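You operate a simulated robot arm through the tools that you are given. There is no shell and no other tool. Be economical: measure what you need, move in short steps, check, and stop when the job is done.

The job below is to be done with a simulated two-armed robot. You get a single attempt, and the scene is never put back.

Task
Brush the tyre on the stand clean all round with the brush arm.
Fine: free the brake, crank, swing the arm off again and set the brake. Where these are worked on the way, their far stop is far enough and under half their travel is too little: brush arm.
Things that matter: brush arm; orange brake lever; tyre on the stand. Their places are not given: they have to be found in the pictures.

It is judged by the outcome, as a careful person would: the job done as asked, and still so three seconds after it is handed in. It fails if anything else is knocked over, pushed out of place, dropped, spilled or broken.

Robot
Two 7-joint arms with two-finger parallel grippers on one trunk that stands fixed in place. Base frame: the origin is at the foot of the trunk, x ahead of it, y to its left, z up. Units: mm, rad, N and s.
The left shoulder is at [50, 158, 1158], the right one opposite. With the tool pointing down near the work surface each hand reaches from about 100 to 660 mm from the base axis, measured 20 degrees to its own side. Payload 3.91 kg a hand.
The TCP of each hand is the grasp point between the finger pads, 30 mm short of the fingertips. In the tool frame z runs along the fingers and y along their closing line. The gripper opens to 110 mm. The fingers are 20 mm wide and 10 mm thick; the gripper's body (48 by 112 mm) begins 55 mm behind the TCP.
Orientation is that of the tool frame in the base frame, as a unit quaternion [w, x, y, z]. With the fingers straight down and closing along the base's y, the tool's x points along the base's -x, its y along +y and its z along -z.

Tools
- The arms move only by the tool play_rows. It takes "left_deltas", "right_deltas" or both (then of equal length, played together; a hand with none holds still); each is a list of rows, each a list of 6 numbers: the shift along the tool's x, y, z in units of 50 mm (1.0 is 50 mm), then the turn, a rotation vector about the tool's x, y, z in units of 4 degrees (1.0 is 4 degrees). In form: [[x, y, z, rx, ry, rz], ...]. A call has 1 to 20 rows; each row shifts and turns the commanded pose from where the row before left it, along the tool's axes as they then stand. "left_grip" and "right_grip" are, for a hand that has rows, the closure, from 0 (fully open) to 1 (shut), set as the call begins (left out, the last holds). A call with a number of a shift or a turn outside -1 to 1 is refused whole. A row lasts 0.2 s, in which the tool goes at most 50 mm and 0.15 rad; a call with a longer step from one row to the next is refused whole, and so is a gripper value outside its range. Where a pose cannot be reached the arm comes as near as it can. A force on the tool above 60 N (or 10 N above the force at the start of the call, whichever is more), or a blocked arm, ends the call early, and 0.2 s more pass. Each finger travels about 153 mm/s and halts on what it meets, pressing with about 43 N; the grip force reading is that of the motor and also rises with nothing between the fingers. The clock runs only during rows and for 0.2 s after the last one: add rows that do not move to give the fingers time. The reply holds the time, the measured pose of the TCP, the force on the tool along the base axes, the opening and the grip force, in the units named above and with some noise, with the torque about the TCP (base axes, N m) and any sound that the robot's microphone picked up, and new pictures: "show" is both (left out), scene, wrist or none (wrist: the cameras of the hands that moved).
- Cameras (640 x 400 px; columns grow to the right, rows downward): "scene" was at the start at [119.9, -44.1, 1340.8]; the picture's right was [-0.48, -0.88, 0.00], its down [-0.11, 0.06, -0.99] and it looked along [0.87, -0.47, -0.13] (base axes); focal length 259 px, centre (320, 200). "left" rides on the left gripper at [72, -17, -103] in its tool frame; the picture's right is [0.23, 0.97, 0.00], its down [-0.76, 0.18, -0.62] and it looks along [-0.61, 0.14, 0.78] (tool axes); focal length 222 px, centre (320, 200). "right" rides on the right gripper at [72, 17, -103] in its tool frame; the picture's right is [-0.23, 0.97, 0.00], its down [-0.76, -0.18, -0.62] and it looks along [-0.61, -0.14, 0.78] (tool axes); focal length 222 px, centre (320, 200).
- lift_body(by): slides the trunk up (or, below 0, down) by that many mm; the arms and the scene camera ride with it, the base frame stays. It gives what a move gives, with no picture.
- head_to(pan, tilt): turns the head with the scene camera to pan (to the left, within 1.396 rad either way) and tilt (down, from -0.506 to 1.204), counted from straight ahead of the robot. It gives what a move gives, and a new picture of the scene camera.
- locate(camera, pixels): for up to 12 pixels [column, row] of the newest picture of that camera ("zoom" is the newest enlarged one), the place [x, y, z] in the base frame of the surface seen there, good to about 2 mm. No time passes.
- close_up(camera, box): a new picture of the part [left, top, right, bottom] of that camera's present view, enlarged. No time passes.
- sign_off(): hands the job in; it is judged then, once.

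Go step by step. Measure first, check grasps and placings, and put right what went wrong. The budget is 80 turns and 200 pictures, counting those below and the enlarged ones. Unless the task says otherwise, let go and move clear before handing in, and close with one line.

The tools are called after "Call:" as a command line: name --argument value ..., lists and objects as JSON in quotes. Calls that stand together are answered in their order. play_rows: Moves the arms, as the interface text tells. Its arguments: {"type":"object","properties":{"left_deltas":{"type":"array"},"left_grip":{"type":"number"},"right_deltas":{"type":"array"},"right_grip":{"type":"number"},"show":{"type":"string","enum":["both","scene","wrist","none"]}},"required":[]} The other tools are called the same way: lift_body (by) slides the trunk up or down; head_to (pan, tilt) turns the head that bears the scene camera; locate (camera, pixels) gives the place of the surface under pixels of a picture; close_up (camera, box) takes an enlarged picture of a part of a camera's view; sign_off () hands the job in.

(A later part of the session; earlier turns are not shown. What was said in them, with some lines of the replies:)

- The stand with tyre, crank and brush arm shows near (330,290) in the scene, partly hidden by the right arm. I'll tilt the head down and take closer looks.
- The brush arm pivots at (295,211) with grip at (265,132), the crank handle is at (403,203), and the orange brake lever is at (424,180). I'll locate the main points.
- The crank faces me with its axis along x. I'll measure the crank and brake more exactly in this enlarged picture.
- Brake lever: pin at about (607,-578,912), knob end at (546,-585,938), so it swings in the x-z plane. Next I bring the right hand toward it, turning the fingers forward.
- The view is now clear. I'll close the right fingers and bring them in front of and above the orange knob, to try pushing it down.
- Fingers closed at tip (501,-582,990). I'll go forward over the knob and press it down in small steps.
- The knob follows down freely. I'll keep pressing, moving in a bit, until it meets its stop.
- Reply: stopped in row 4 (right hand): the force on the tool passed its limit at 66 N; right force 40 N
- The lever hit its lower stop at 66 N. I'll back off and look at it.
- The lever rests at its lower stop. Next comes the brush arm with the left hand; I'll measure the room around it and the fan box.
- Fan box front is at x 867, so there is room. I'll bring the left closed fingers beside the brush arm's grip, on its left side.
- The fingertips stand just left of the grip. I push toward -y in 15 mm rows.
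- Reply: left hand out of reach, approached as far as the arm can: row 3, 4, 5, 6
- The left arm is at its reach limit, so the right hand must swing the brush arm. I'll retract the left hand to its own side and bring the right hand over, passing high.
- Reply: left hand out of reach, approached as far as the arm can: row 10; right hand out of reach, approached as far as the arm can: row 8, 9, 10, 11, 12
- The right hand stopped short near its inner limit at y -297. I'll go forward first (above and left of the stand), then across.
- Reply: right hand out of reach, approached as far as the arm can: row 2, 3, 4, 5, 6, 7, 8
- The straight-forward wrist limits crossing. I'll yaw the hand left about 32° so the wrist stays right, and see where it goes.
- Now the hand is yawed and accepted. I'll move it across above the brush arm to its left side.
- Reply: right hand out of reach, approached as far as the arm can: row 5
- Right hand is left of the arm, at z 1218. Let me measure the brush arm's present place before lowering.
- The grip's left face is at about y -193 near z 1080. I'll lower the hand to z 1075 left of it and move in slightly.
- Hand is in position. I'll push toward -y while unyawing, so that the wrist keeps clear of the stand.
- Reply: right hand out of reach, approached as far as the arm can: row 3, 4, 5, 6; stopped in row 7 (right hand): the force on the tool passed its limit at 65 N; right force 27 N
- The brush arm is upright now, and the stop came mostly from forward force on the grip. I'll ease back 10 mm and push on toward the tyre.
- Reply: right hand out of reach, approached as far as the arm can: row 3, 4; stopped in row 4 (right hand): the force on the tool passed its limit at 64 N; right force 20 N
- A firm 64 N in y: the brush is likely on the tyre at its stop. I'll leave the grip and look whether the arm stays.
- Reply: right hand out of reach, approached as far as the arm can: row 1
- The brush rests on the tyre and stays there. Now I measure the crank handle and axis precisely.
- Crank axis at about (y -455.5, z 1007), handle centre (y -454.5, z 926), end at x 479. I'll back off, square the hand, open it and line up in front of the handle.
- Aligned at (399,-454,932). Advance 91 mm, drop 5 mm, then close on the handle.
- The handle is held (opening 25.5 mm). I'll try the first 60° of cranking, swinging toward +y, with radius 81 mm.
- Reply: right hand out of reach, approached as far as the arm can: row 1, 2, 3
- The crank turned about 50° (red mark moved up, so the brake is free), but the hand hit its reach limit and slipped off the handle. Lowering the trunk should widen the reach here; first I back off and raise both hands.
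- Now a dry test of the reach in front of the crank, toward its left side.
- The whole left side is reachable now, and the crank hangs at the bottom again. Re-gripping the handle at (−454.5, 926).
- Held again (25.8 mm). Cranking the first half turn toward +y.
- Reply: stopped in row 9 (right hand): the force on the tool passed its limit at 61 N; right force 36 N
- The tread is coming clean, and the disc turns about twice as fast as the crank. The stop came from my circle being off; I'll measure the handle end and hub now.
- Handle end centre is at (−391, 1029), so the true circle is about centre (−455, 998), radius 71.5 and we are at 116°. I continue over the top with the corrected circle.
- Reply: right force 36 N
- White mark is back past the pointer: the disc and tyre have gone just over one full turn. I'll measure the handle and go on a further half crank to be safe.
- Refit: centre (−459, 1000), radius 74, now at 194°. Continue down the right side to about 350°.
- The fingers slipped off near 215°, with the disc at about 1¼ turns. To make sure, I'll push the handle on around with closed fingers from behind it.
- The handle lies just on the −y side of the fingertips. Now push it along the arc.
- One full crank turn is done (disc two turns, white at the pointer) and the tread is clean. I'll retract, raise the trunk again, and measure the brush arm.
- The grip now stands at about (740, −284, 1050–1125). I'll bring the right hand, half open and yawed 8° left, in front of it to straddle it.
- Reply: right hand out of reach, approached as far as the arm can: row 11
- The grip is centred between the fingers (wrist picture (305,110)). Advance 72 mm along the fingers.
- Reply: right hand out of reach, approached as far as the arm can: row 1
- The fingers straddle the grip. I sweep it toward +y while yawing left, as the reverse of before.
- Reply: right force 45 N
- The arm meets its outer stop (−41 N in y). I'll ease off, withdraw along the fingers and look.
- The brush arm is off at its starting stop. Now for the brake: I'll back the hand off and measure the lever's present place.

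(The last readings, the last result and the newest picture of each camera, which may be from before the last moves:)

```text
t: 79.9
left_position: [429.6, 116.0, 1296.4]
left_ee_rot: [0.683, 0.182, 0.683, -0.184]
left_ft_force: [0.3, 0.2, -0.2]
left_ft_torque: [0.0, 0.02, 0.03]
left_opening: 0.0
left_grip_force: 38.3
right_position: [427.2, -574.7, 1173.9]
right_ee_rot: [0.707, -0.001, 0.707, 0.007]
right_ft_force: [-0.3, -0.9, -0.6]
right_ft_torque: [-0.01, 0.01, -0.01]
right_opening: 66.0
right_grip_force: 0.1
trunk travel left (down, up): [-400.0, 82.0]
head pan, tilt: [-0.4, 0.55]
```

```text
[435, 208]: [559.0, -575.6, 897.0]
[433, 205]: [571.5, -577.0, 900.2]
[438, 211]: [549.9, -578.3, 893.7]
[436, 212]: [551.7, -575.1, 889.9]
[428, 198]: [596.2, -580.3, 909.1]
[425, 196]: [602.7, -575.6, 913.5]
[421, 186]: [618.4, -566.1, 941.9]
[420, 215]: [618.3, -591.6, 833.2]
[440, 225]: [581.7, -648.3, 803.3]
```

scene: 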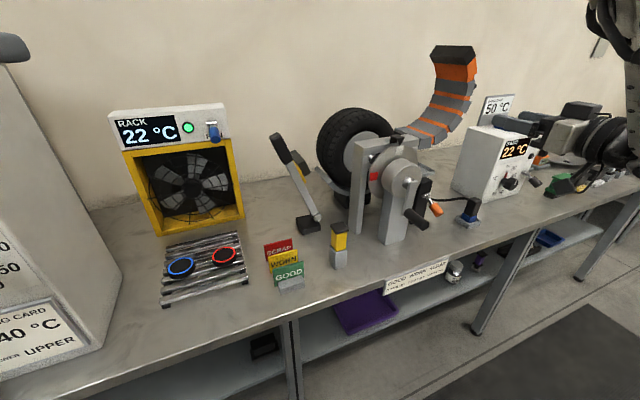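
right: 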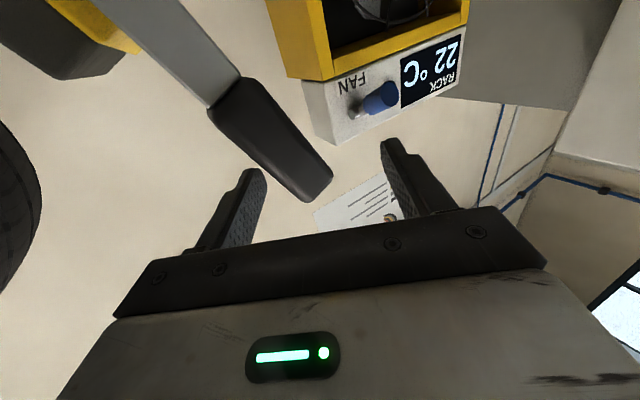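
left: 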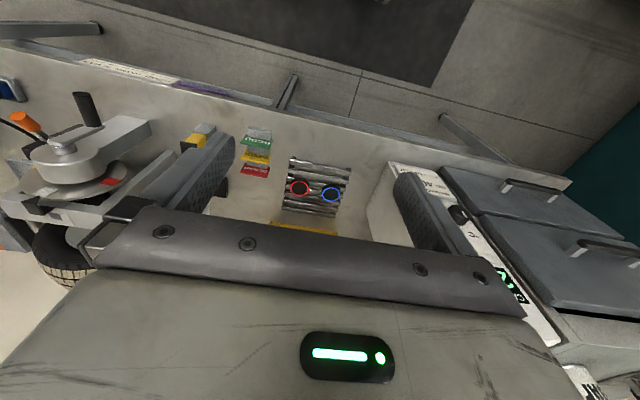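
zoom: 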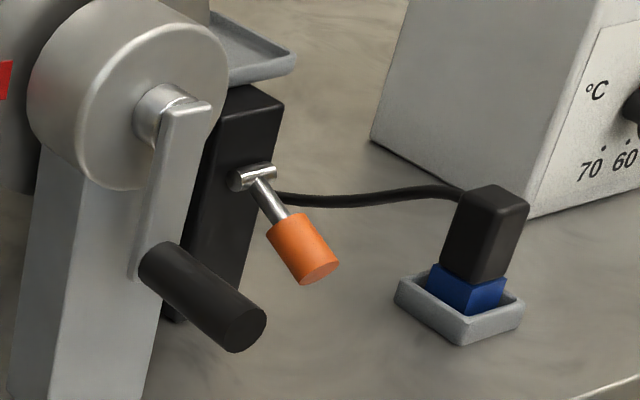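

Lever now runs from pin (603,−578,913) to knob end (549,−578,889). I'll pitch the fingers 40° down, so the hand camera clears the table, and go to a pre-grip pose.

Call:
play_rows --right_deltas '[[0, 0, 0, 0, 1, 0], [0, 0, 0, 0, 1, 0], [0, 0, 0, 0, 1, 0], [0, 0, 0, 0, 1, 0], [0, 0, 0, 0, 1, 0], [0, 0, 0, 0, 1, 0], [0, 0, 0, 0, 1, 0], [0, 0, 0, 0, 1, 0], [0, 0, 0, 0, 1, 0], [0, 0, 0, 0, 1, 0], [0.52, -0.02, 0.76, 0, 0, 0], [0.52, -0.02, 0.76, 0, 0, 0], [0.52, -0.02, 0.76, 0, 0, 0], [0.52, -0.02, 0.76, 0, 0, 0], [0.52, -0.02, 0.76, 0, 0, 0], [0, 0, 0, 0, 0, 0]]' --right_grip 0.4 --show "both"

```text
t: 83.3
left_position: [431.3, 115.3, 1296.7]
left_ee_rot: [0.683, 0.183, 0.683, -0.184]
left_ft_force: [0.1, 0.1, 0.2]
left_ft_torque: [0.02, 0.01, -0.03]
left_opening: 0.2
left_grip_force: 37.9
right_position: [492.1, -578.3, 952.1]
right_ee_rot: [0.423, -0.004, 0.906, 0.006]
right_ft_force: [0.0, -0.7, 0.4]
right_ft_torque: [0.01, 0.01, -0.03]
right_opening: 66.0
right_grip_force: 0.0
trunk travel left (down, up): [-400.0, 82.0]
head pan, tilt: [-0.4, 0.55]
```

scene: 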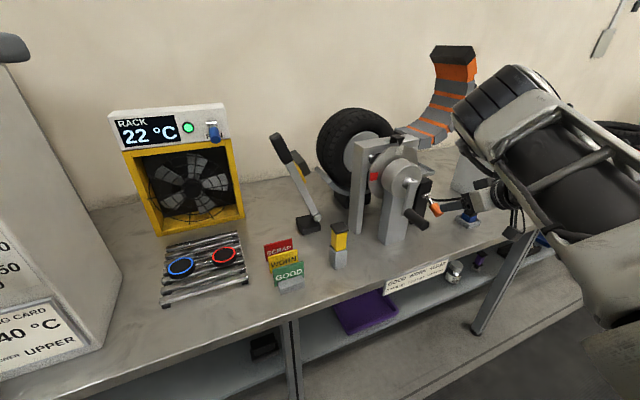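
right: 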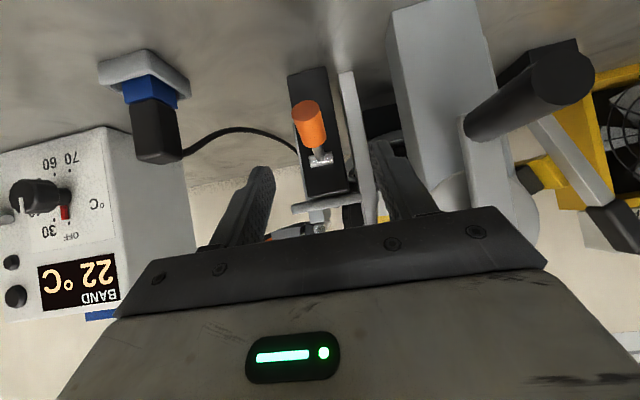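

The knob (310,122) is centred between the fingers. Narrow the opening a bit, advance 88 mm and then close.

Call:
play_rows --right_deltas '[[0, 0, 0, 0, 0, 0], [0, -0.03, 0.44, 0, 0, 0], [0.04, 0, 0.44, 0, 0, 0], [0, 0, 0.44, 0, 0, 0], [0, 0, 0.44, 0, 0, 0], [0, 0, 0, 0, 0, 0]]' --right_grip 0.55 --show "none"

Call:
play_rows --right_deltas '[[0, 0, 0, 0, 0, 0], [0, 0, 0, 0, 0, 0], [0, 0, 0, 0, 0, 0]]' --right_grip 1 --show "wrist"

Call:
close_up --camera "scene" --box '[380, 150, 510, 240]'

```text
t: 84.7
left_position: [429.8, 115.4, 1297.1]
left_ee_rot: [0.683, 0.183, 0.682, -0.185]
left_ft_force: [-0.1, -0.5, 0.0]
left_ft_torque: [0.0, 0.01, -0.04]
left_opening: 0.2
left_grip_force: 37.3
right_position: [555.9, -577.8, 895.5]
right_ee_rot: [0.423, -0.002, 0.906, 0.006]
right_ft_force: [-0.6, -0.1, -0.6]
right_ft_torque: [0.0, 0.03, 0.02]
right_opening: 49.6
right_grip_force: 0.1
trunk travel left (down, up): [-400.0, 82.0]
head pan, tilt: [-0.4, 0.55]
```

```text
t: 85.5
left_position: [430.8, 113.1, 1296.8]
left_ee_rot: [0.683, 0.184, 0.683, -0.182]
left_ft_force: [-0.2, -0.5, 0.4]
left_ft_torque: [0.02, 0.0, 0.01]
left_opening: 0.0
left_grip_force: 37.5
right_position: [554.6, -585.2, 896.0]
right_ee_rot: [0.423, 0.003, 0.906, -0.002]
right_ft_force: [12.7, -41.0, 8.8]
right_ft_torque: [-0.43, -0.37, 0.06]
right_opening: 24.0
right_grip_force: 44.5
trunk travel left (down, up): [-400.0, 82.0]
head pan, tilt: [-0.4, 0.55]
```

right: 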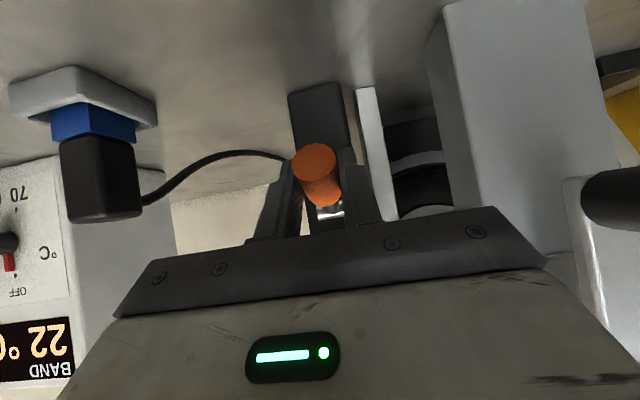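

```text
4.44 times, centred on (445, 195) of scene
```

zoom: 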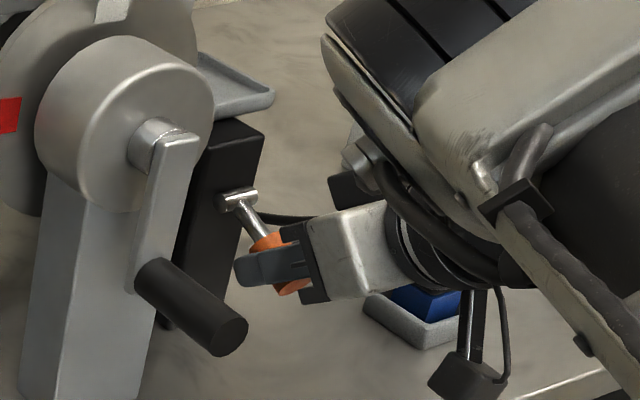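

The knob is held (24 mm). I recentre in y and lift it along its arc, through about 50°.

Call:
play_rows --right_deltas '[[0, -0.14, 0, 0, 0, 0], [-0.102, 0, -0.146, 0, 0, 0], [-0.126, 0, -0.127, 0, 0, 0], [-0.147, 0, -0.102, 0, 0, 0], [-0.16, 0, -0.074, 0, 0, 0], [-0.172, 0, -0.047, 0, 0, 0], [0, 0, 0, 0, 0, 0]]' --show "wrist"

Call:
close_up --camera "scene" --box '[380, 150, 510, 240]'

```text
t: 87.1
left_position: [430.0, 114.1, 1296.4]
left_ee_rot: [0.683, 0.184, 0.683, -0.184]
left_ft_force: [-0.7, -0.3, -0.9]
left_ft_torque: [-0.01, 0.01, -0.01]
left_opening: 0.0
left_grip_force: 37.3
right_position: [555.4, -585.9, 932.1]
right_ee_rot: [0.414, -0.002, 0.91, 0.006]
right_ft_force: [-18.0, 5.6, -21.3]
right_ft_torque: [0.12, 1.57, -0.03]
right_opening: 24.2
right_grip_force: 44.8
trunk travel left (down, up): [-400.0, 82.0]
head pan, tilt: [-0.4, 0.55]
```

right: 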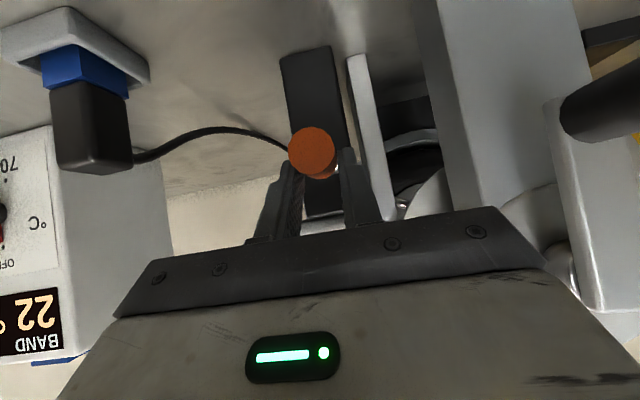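

```text
4.44 times, centred on (445, 195) of scene
```

zoom: 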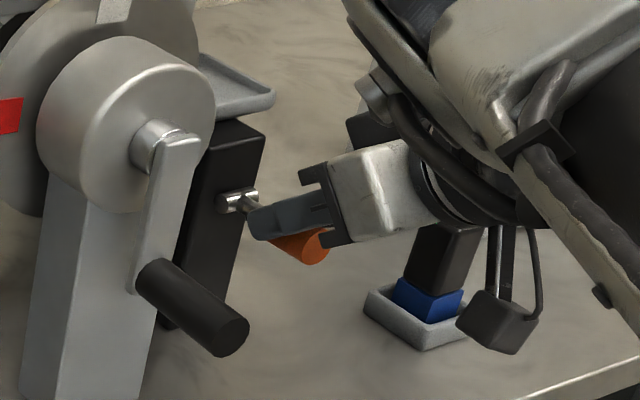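

The lever has come up only part way, pivoting stiffly in the pads (torque 1.6 N m). I'll pitch the hand up with it while lifting slightly.

Call:
play_rows --right_deltas '[[-0.03, 0, -0.02, 0, -1, 0], [-0.03, 0, -0.02, 0, -1, 0], [-0.03, 0, -0.02, 0, -1, 0], [-0.03, 0, -0.02, 0, -1, 0], [-0.03, 0, -0.01, 0, -1, 0], [-0.03, 0, -0.01, 0, -1, 0], [-0.03, 0, 0, 0, -1, 0], [-0.03, 0, 0, 0, -1, 0], [0, 0, 0, 0, 0, 0]]' --show "wrist"

Call:
close_up --camera "scene" --box '[380, 150, 510, 240]'

```text
t: 89.1
left_position: [430.9, 116.4, 1296.7]
left_ee_rot: [0.683, 0.182, 0.683, -0.183]
left_ft_force: [-0.7, -0.4, 0.0]
left_ft_torque: [0.01, 0.01, -0.02]
left_opening: 0.0
left_grip_force: 38.2
right_position: [560.6, -585.0, 953.3]
right_ee_rot: [0.657, -0.002, 0.754, 0.007]
right_ft_force: [-0.4, -1.0, -0.2]
right_ft_torque: [-0.02, 0.01, 0.01]
right_opening: 0.1
right_grip_force: 37.9
trunk travel left (down, up): [-400.0, 82.0]
head pan, tilt: [-0.4, 0.55]
```

right: 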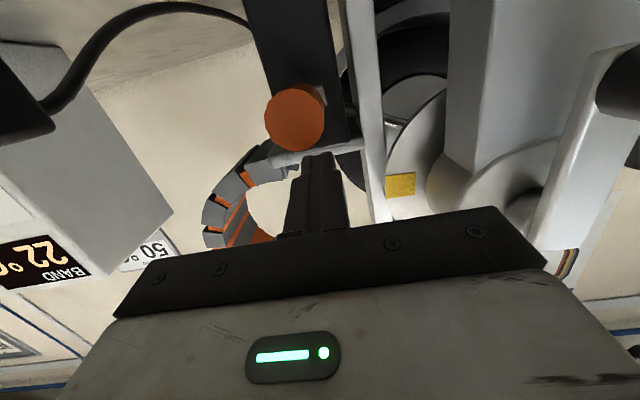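

```text
4.44 times, centred on (445, 195) of scene
```

zoom: 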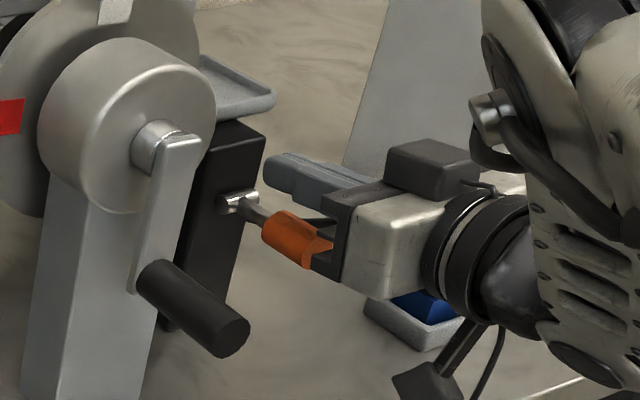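

The fingers slipped off above; the lever now stands about level. I'll retract, and come under the knob with closed fingers to push it up.

Call:
play_rows --right_deltas '[[0, 0, -0.6, 0, 0, 0], [0, 0, -0.6, 0, 0, 0], [0, 0, -0.6, 0, 0, 0], [0, 0, -0.6, 0, 0, 0], [0, 0, 0, 0, 1, 0], [0, 0, 0, 0, 1, 0], [0, 0, 0, 0, 1, 0], [0.55, 0, 0.2, 0, 0, 0], [0.5, 0, 0.18, 0, 0, 0], [0, 0, 0, 0, 0, 0]]' --show "scene"

Call:
close_up --camera "scene" --box '[380, 150, 510, 240]'

Call:
locate --camera "zoom" --pixels '[[320, 245], [312, 240], [325, 255], [290, 230], [285, 220], [225, 203], [236, 198]]'

```text
t: 91.3
left_position: [429.9, 115.6, 1295.3]
left_ee_rot: [0.683, 0.182, 0.683, -0.183]
left_ft_force: [-0.7, -0.4, 0.2]
left_ft_torque: [0.02, 0.02, -0.01]
left_opening: 0.0
left_grip_force: 37.7
right_position: [440.4, -585.7, 912.6]
right_ee_rot: [0.574, -0.002, 0.819, 0.006]
right_ft_force: [-0.1, 0.1, -0.1]
right_ft_torque: [-0.02, 0.0, 0.04]
right_opening: 0.0
right_grip_force: 38.1
trunk travel left (down, up): [-400.0, 82.0]
head pan, tilt: [-0.4, 0.55]
```

scene: 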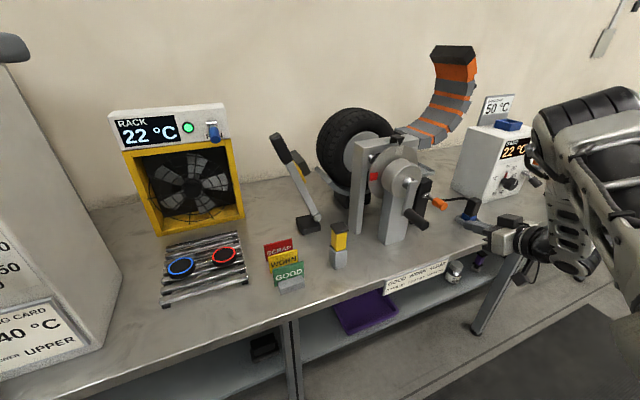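

```text
4.44 times, centred on (445, 195) of scene
```

zoom: 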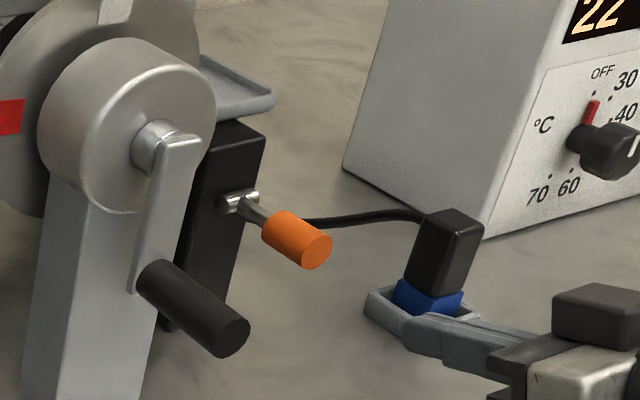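

```text
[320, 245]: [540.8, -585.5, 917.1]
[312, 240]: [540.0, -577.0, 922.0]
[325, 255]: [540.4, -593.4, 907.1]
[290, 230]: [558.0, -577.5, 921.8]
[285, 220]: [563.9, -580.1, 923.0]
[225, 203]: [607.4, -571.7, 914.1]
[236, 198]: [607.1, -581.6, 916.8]
```

Knob end is level at (540,−583,915). I'll slide under it and push up.

Call:
play_rows --right_deltas '[[0, 0.03, 0.5, 0, 0, 0], [0, 0, 0.5, 0, 0, 0], [0, 0, 0.5, 0, 0, 0], [0, 0, 0.5, 0, 0, 0], [-0.094, 0, -0.034, 0, 0, 0], [-0.094, 0, -0.034, 0, 0, 0], [-0.094, 0, -0.034, 0, 0, 0], [-0.094, 0, -0.034, 0, 0, 0], [-0.094, 0, -0.034, 0, 0, 0], [-0.094, 0, -0.034, 0, 0, 0], [-0.094, 0, -0.034, 0, 0, 0], [-0.094, 0, -0.034, 0, 0, 0], [-0.094, 0, -0.034, 0, 0, 0], [0, 0, 0, 0, 0, 0]]' --show "wrist"

Call:
close_up --camera "scene" --box '[380, 150, 510, 240]'

```text
t: 94.3
left_position: [432.1, 115.0, 1294.0]
left_ee_rot: [0.683, 0.182, 0.683, -0.183]
left_ft_force: [0.1, -0.9, 0.3]
left_ft_torque: [0.02, 0.0, 0.02]
left_opening: 0.0
left_grip_force: 37.7
right_position: [533.5, -584.6, 919.3]
right_ee_rot: [0.568, -0.001, 0.823, 0.007]
right_ft_force: [-5.3, 6.5, -22.3]
right_ft_torque: [-0.06, 0.73, 0.02]
right_opening: 0.1
right_grip_force: 37.9
trunk travel left (down, up): [-400.0, 82.0]
head pan, tilt: [-0.4, 0.55]
```

right: 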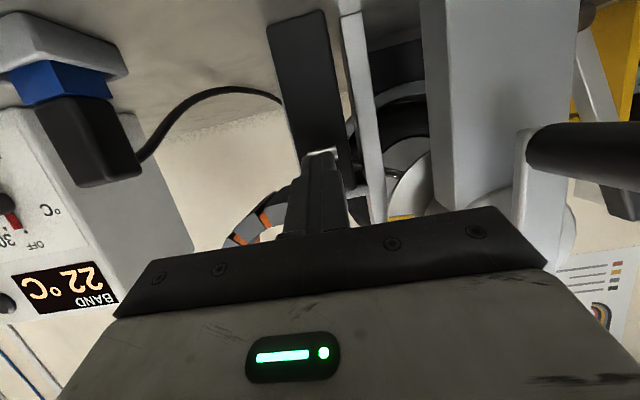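

```text
4.44 times, centred on (445, 195) of scene
```

zoom: 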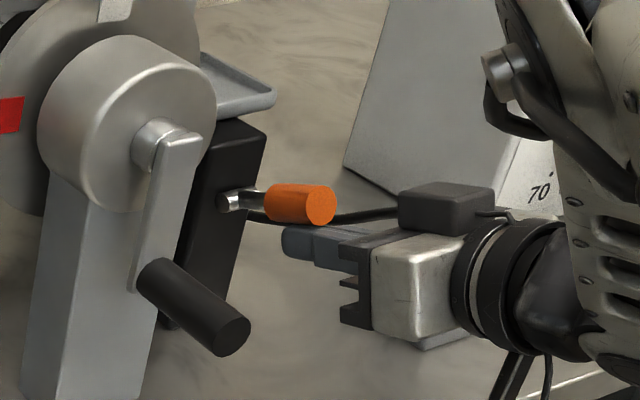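

The lever is back up and resisting (−22 N). A few more mm to be sure it is at its stop.

Call:
play_rows --right_deltas '[[-0.08, 0, -0.03, 0, 0, 0], [-0.08, 0, -0.03, 0, 0, 0], [-0.08, 0, -0.03, 0, 0, 0], [0, 0, 0, 0, 0, 0]]' --show "none"

Call:
play_rows --right_deltas '[[0.3, 0, 0, 0, 0, 0], [0.2, 0, -0.7, 0, 0, 0], [0, 0, -0.8, 0, 0, 0], [0, 0, -0.8, 0, 0, 0], [-0.8, 0, -0.3, 0, 0, 0], [-0.8, 0, 0, 0, 0, 0], [-0.8, 0, 0, 0, 0, 0], [-0.8, 0, 0, 0, 0, 0], [0, 0, 0, 0, 0, 0]]' --show "scene"

Call:
close_up --camera "scene" --box '[240, 90, 480, 250]'

Call:
close_up --camera "scene" --box '[380, 150, 510, 240]'

```text
t: 95.3
left_position: [434.6, 111.7, 1294.2]
left_ee_rot: [0.681, 0.183, 0.685, -0.182]
left_ft_force: [-0.1, 1.0, -0.4]
left_ft_torque: [0.04, 0.0, -0.03]
left_opening: 0.0
left_grip_force: 37.7
right_position: [530.2, -586.2, 922.6]
right_ee_rot: [0.558, 0.0, 0.83, 0.008]
right_ft_force: [-3.8, 3.9, -47.6]
right_ft_torque: [0.02, 1.47, 0.22]
right_opening: 0.0
right_grip_force: 37.8
trunk travel left (down, up): [-400.0, 82.0]
head pan, tilt: [-0.4, 0.55]
```

```text
t: 97.3
left_position: [431.2, 115.6, 1295.9]
left_ee_rot: [0.684, 0.181, 0.683, -0.182]
left_ft_force: [-0.9, -0.2, -0.2]
left_ft_torque: [0.0, -0.01, 0.01]
left_opening: 0.0
left_grip_force: 37.5
right_position: [458.3, -585.1, 1109.3]
right_ee_rot: [0.574, -0.002, 0.819, 0.007]
right_ft_force: [0.8, 0.0, 0.1]
right_ft_torque: [0.02, 0.02, -0.03]
right_opening: 0.0
right_grip_force: 37.5
trunk travel left (down, up): [-400.0, 82.0]
head pan, tilt: [-0.4, 0.55]
```

scene: 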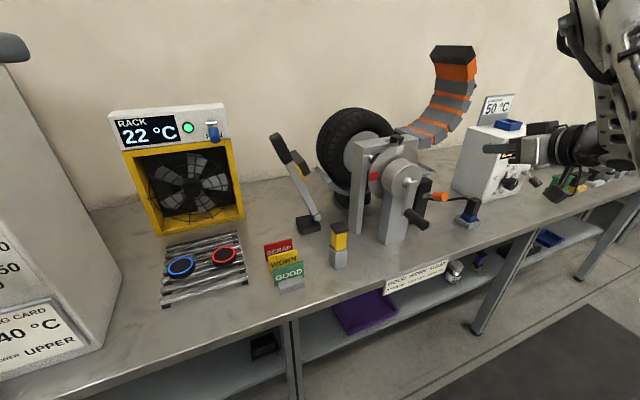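

```text
2.50 times, centred on (360, 170) of scene
```

zoom: 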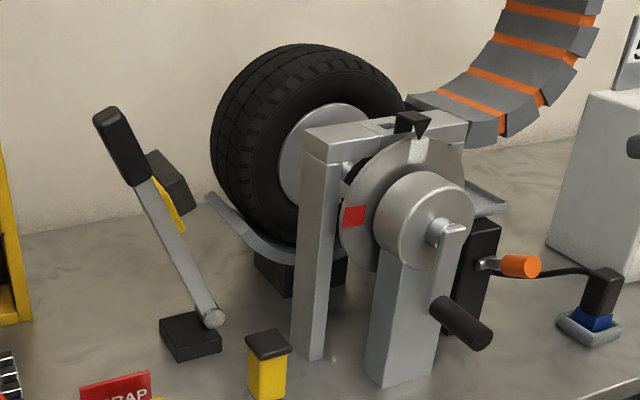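

```text
4.44 times, centred on (445, 195) of scene
```

zoom: 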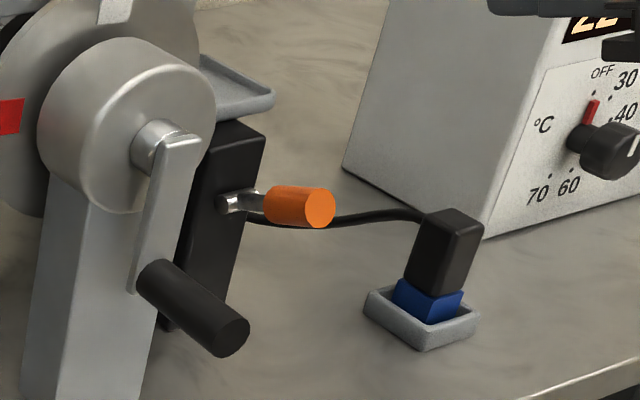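

Call:
locate --camera "zoom" --pixels '[[320, 208], [285, 200], [240, 200], [310, 212]]'

```text
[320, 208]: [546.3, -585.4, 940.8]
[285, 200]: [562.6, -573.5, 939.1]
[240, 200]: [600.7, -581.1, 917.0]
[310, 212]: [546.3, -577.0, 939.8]
```

The knob end is at (546,−585,941), which is where it was at the start, so the brake is set. The tread looks clean, the brush arm is at its outer stop, and both hands are clear, so I'm handing it in.

Call:
sign_off

```text
The job is handed in.
```

I brushed the tyre clean with one full crank turn (two turns of the disc). The brush arm is back at its outer stop, the brake is set as it was at the start, and both hands are clear.
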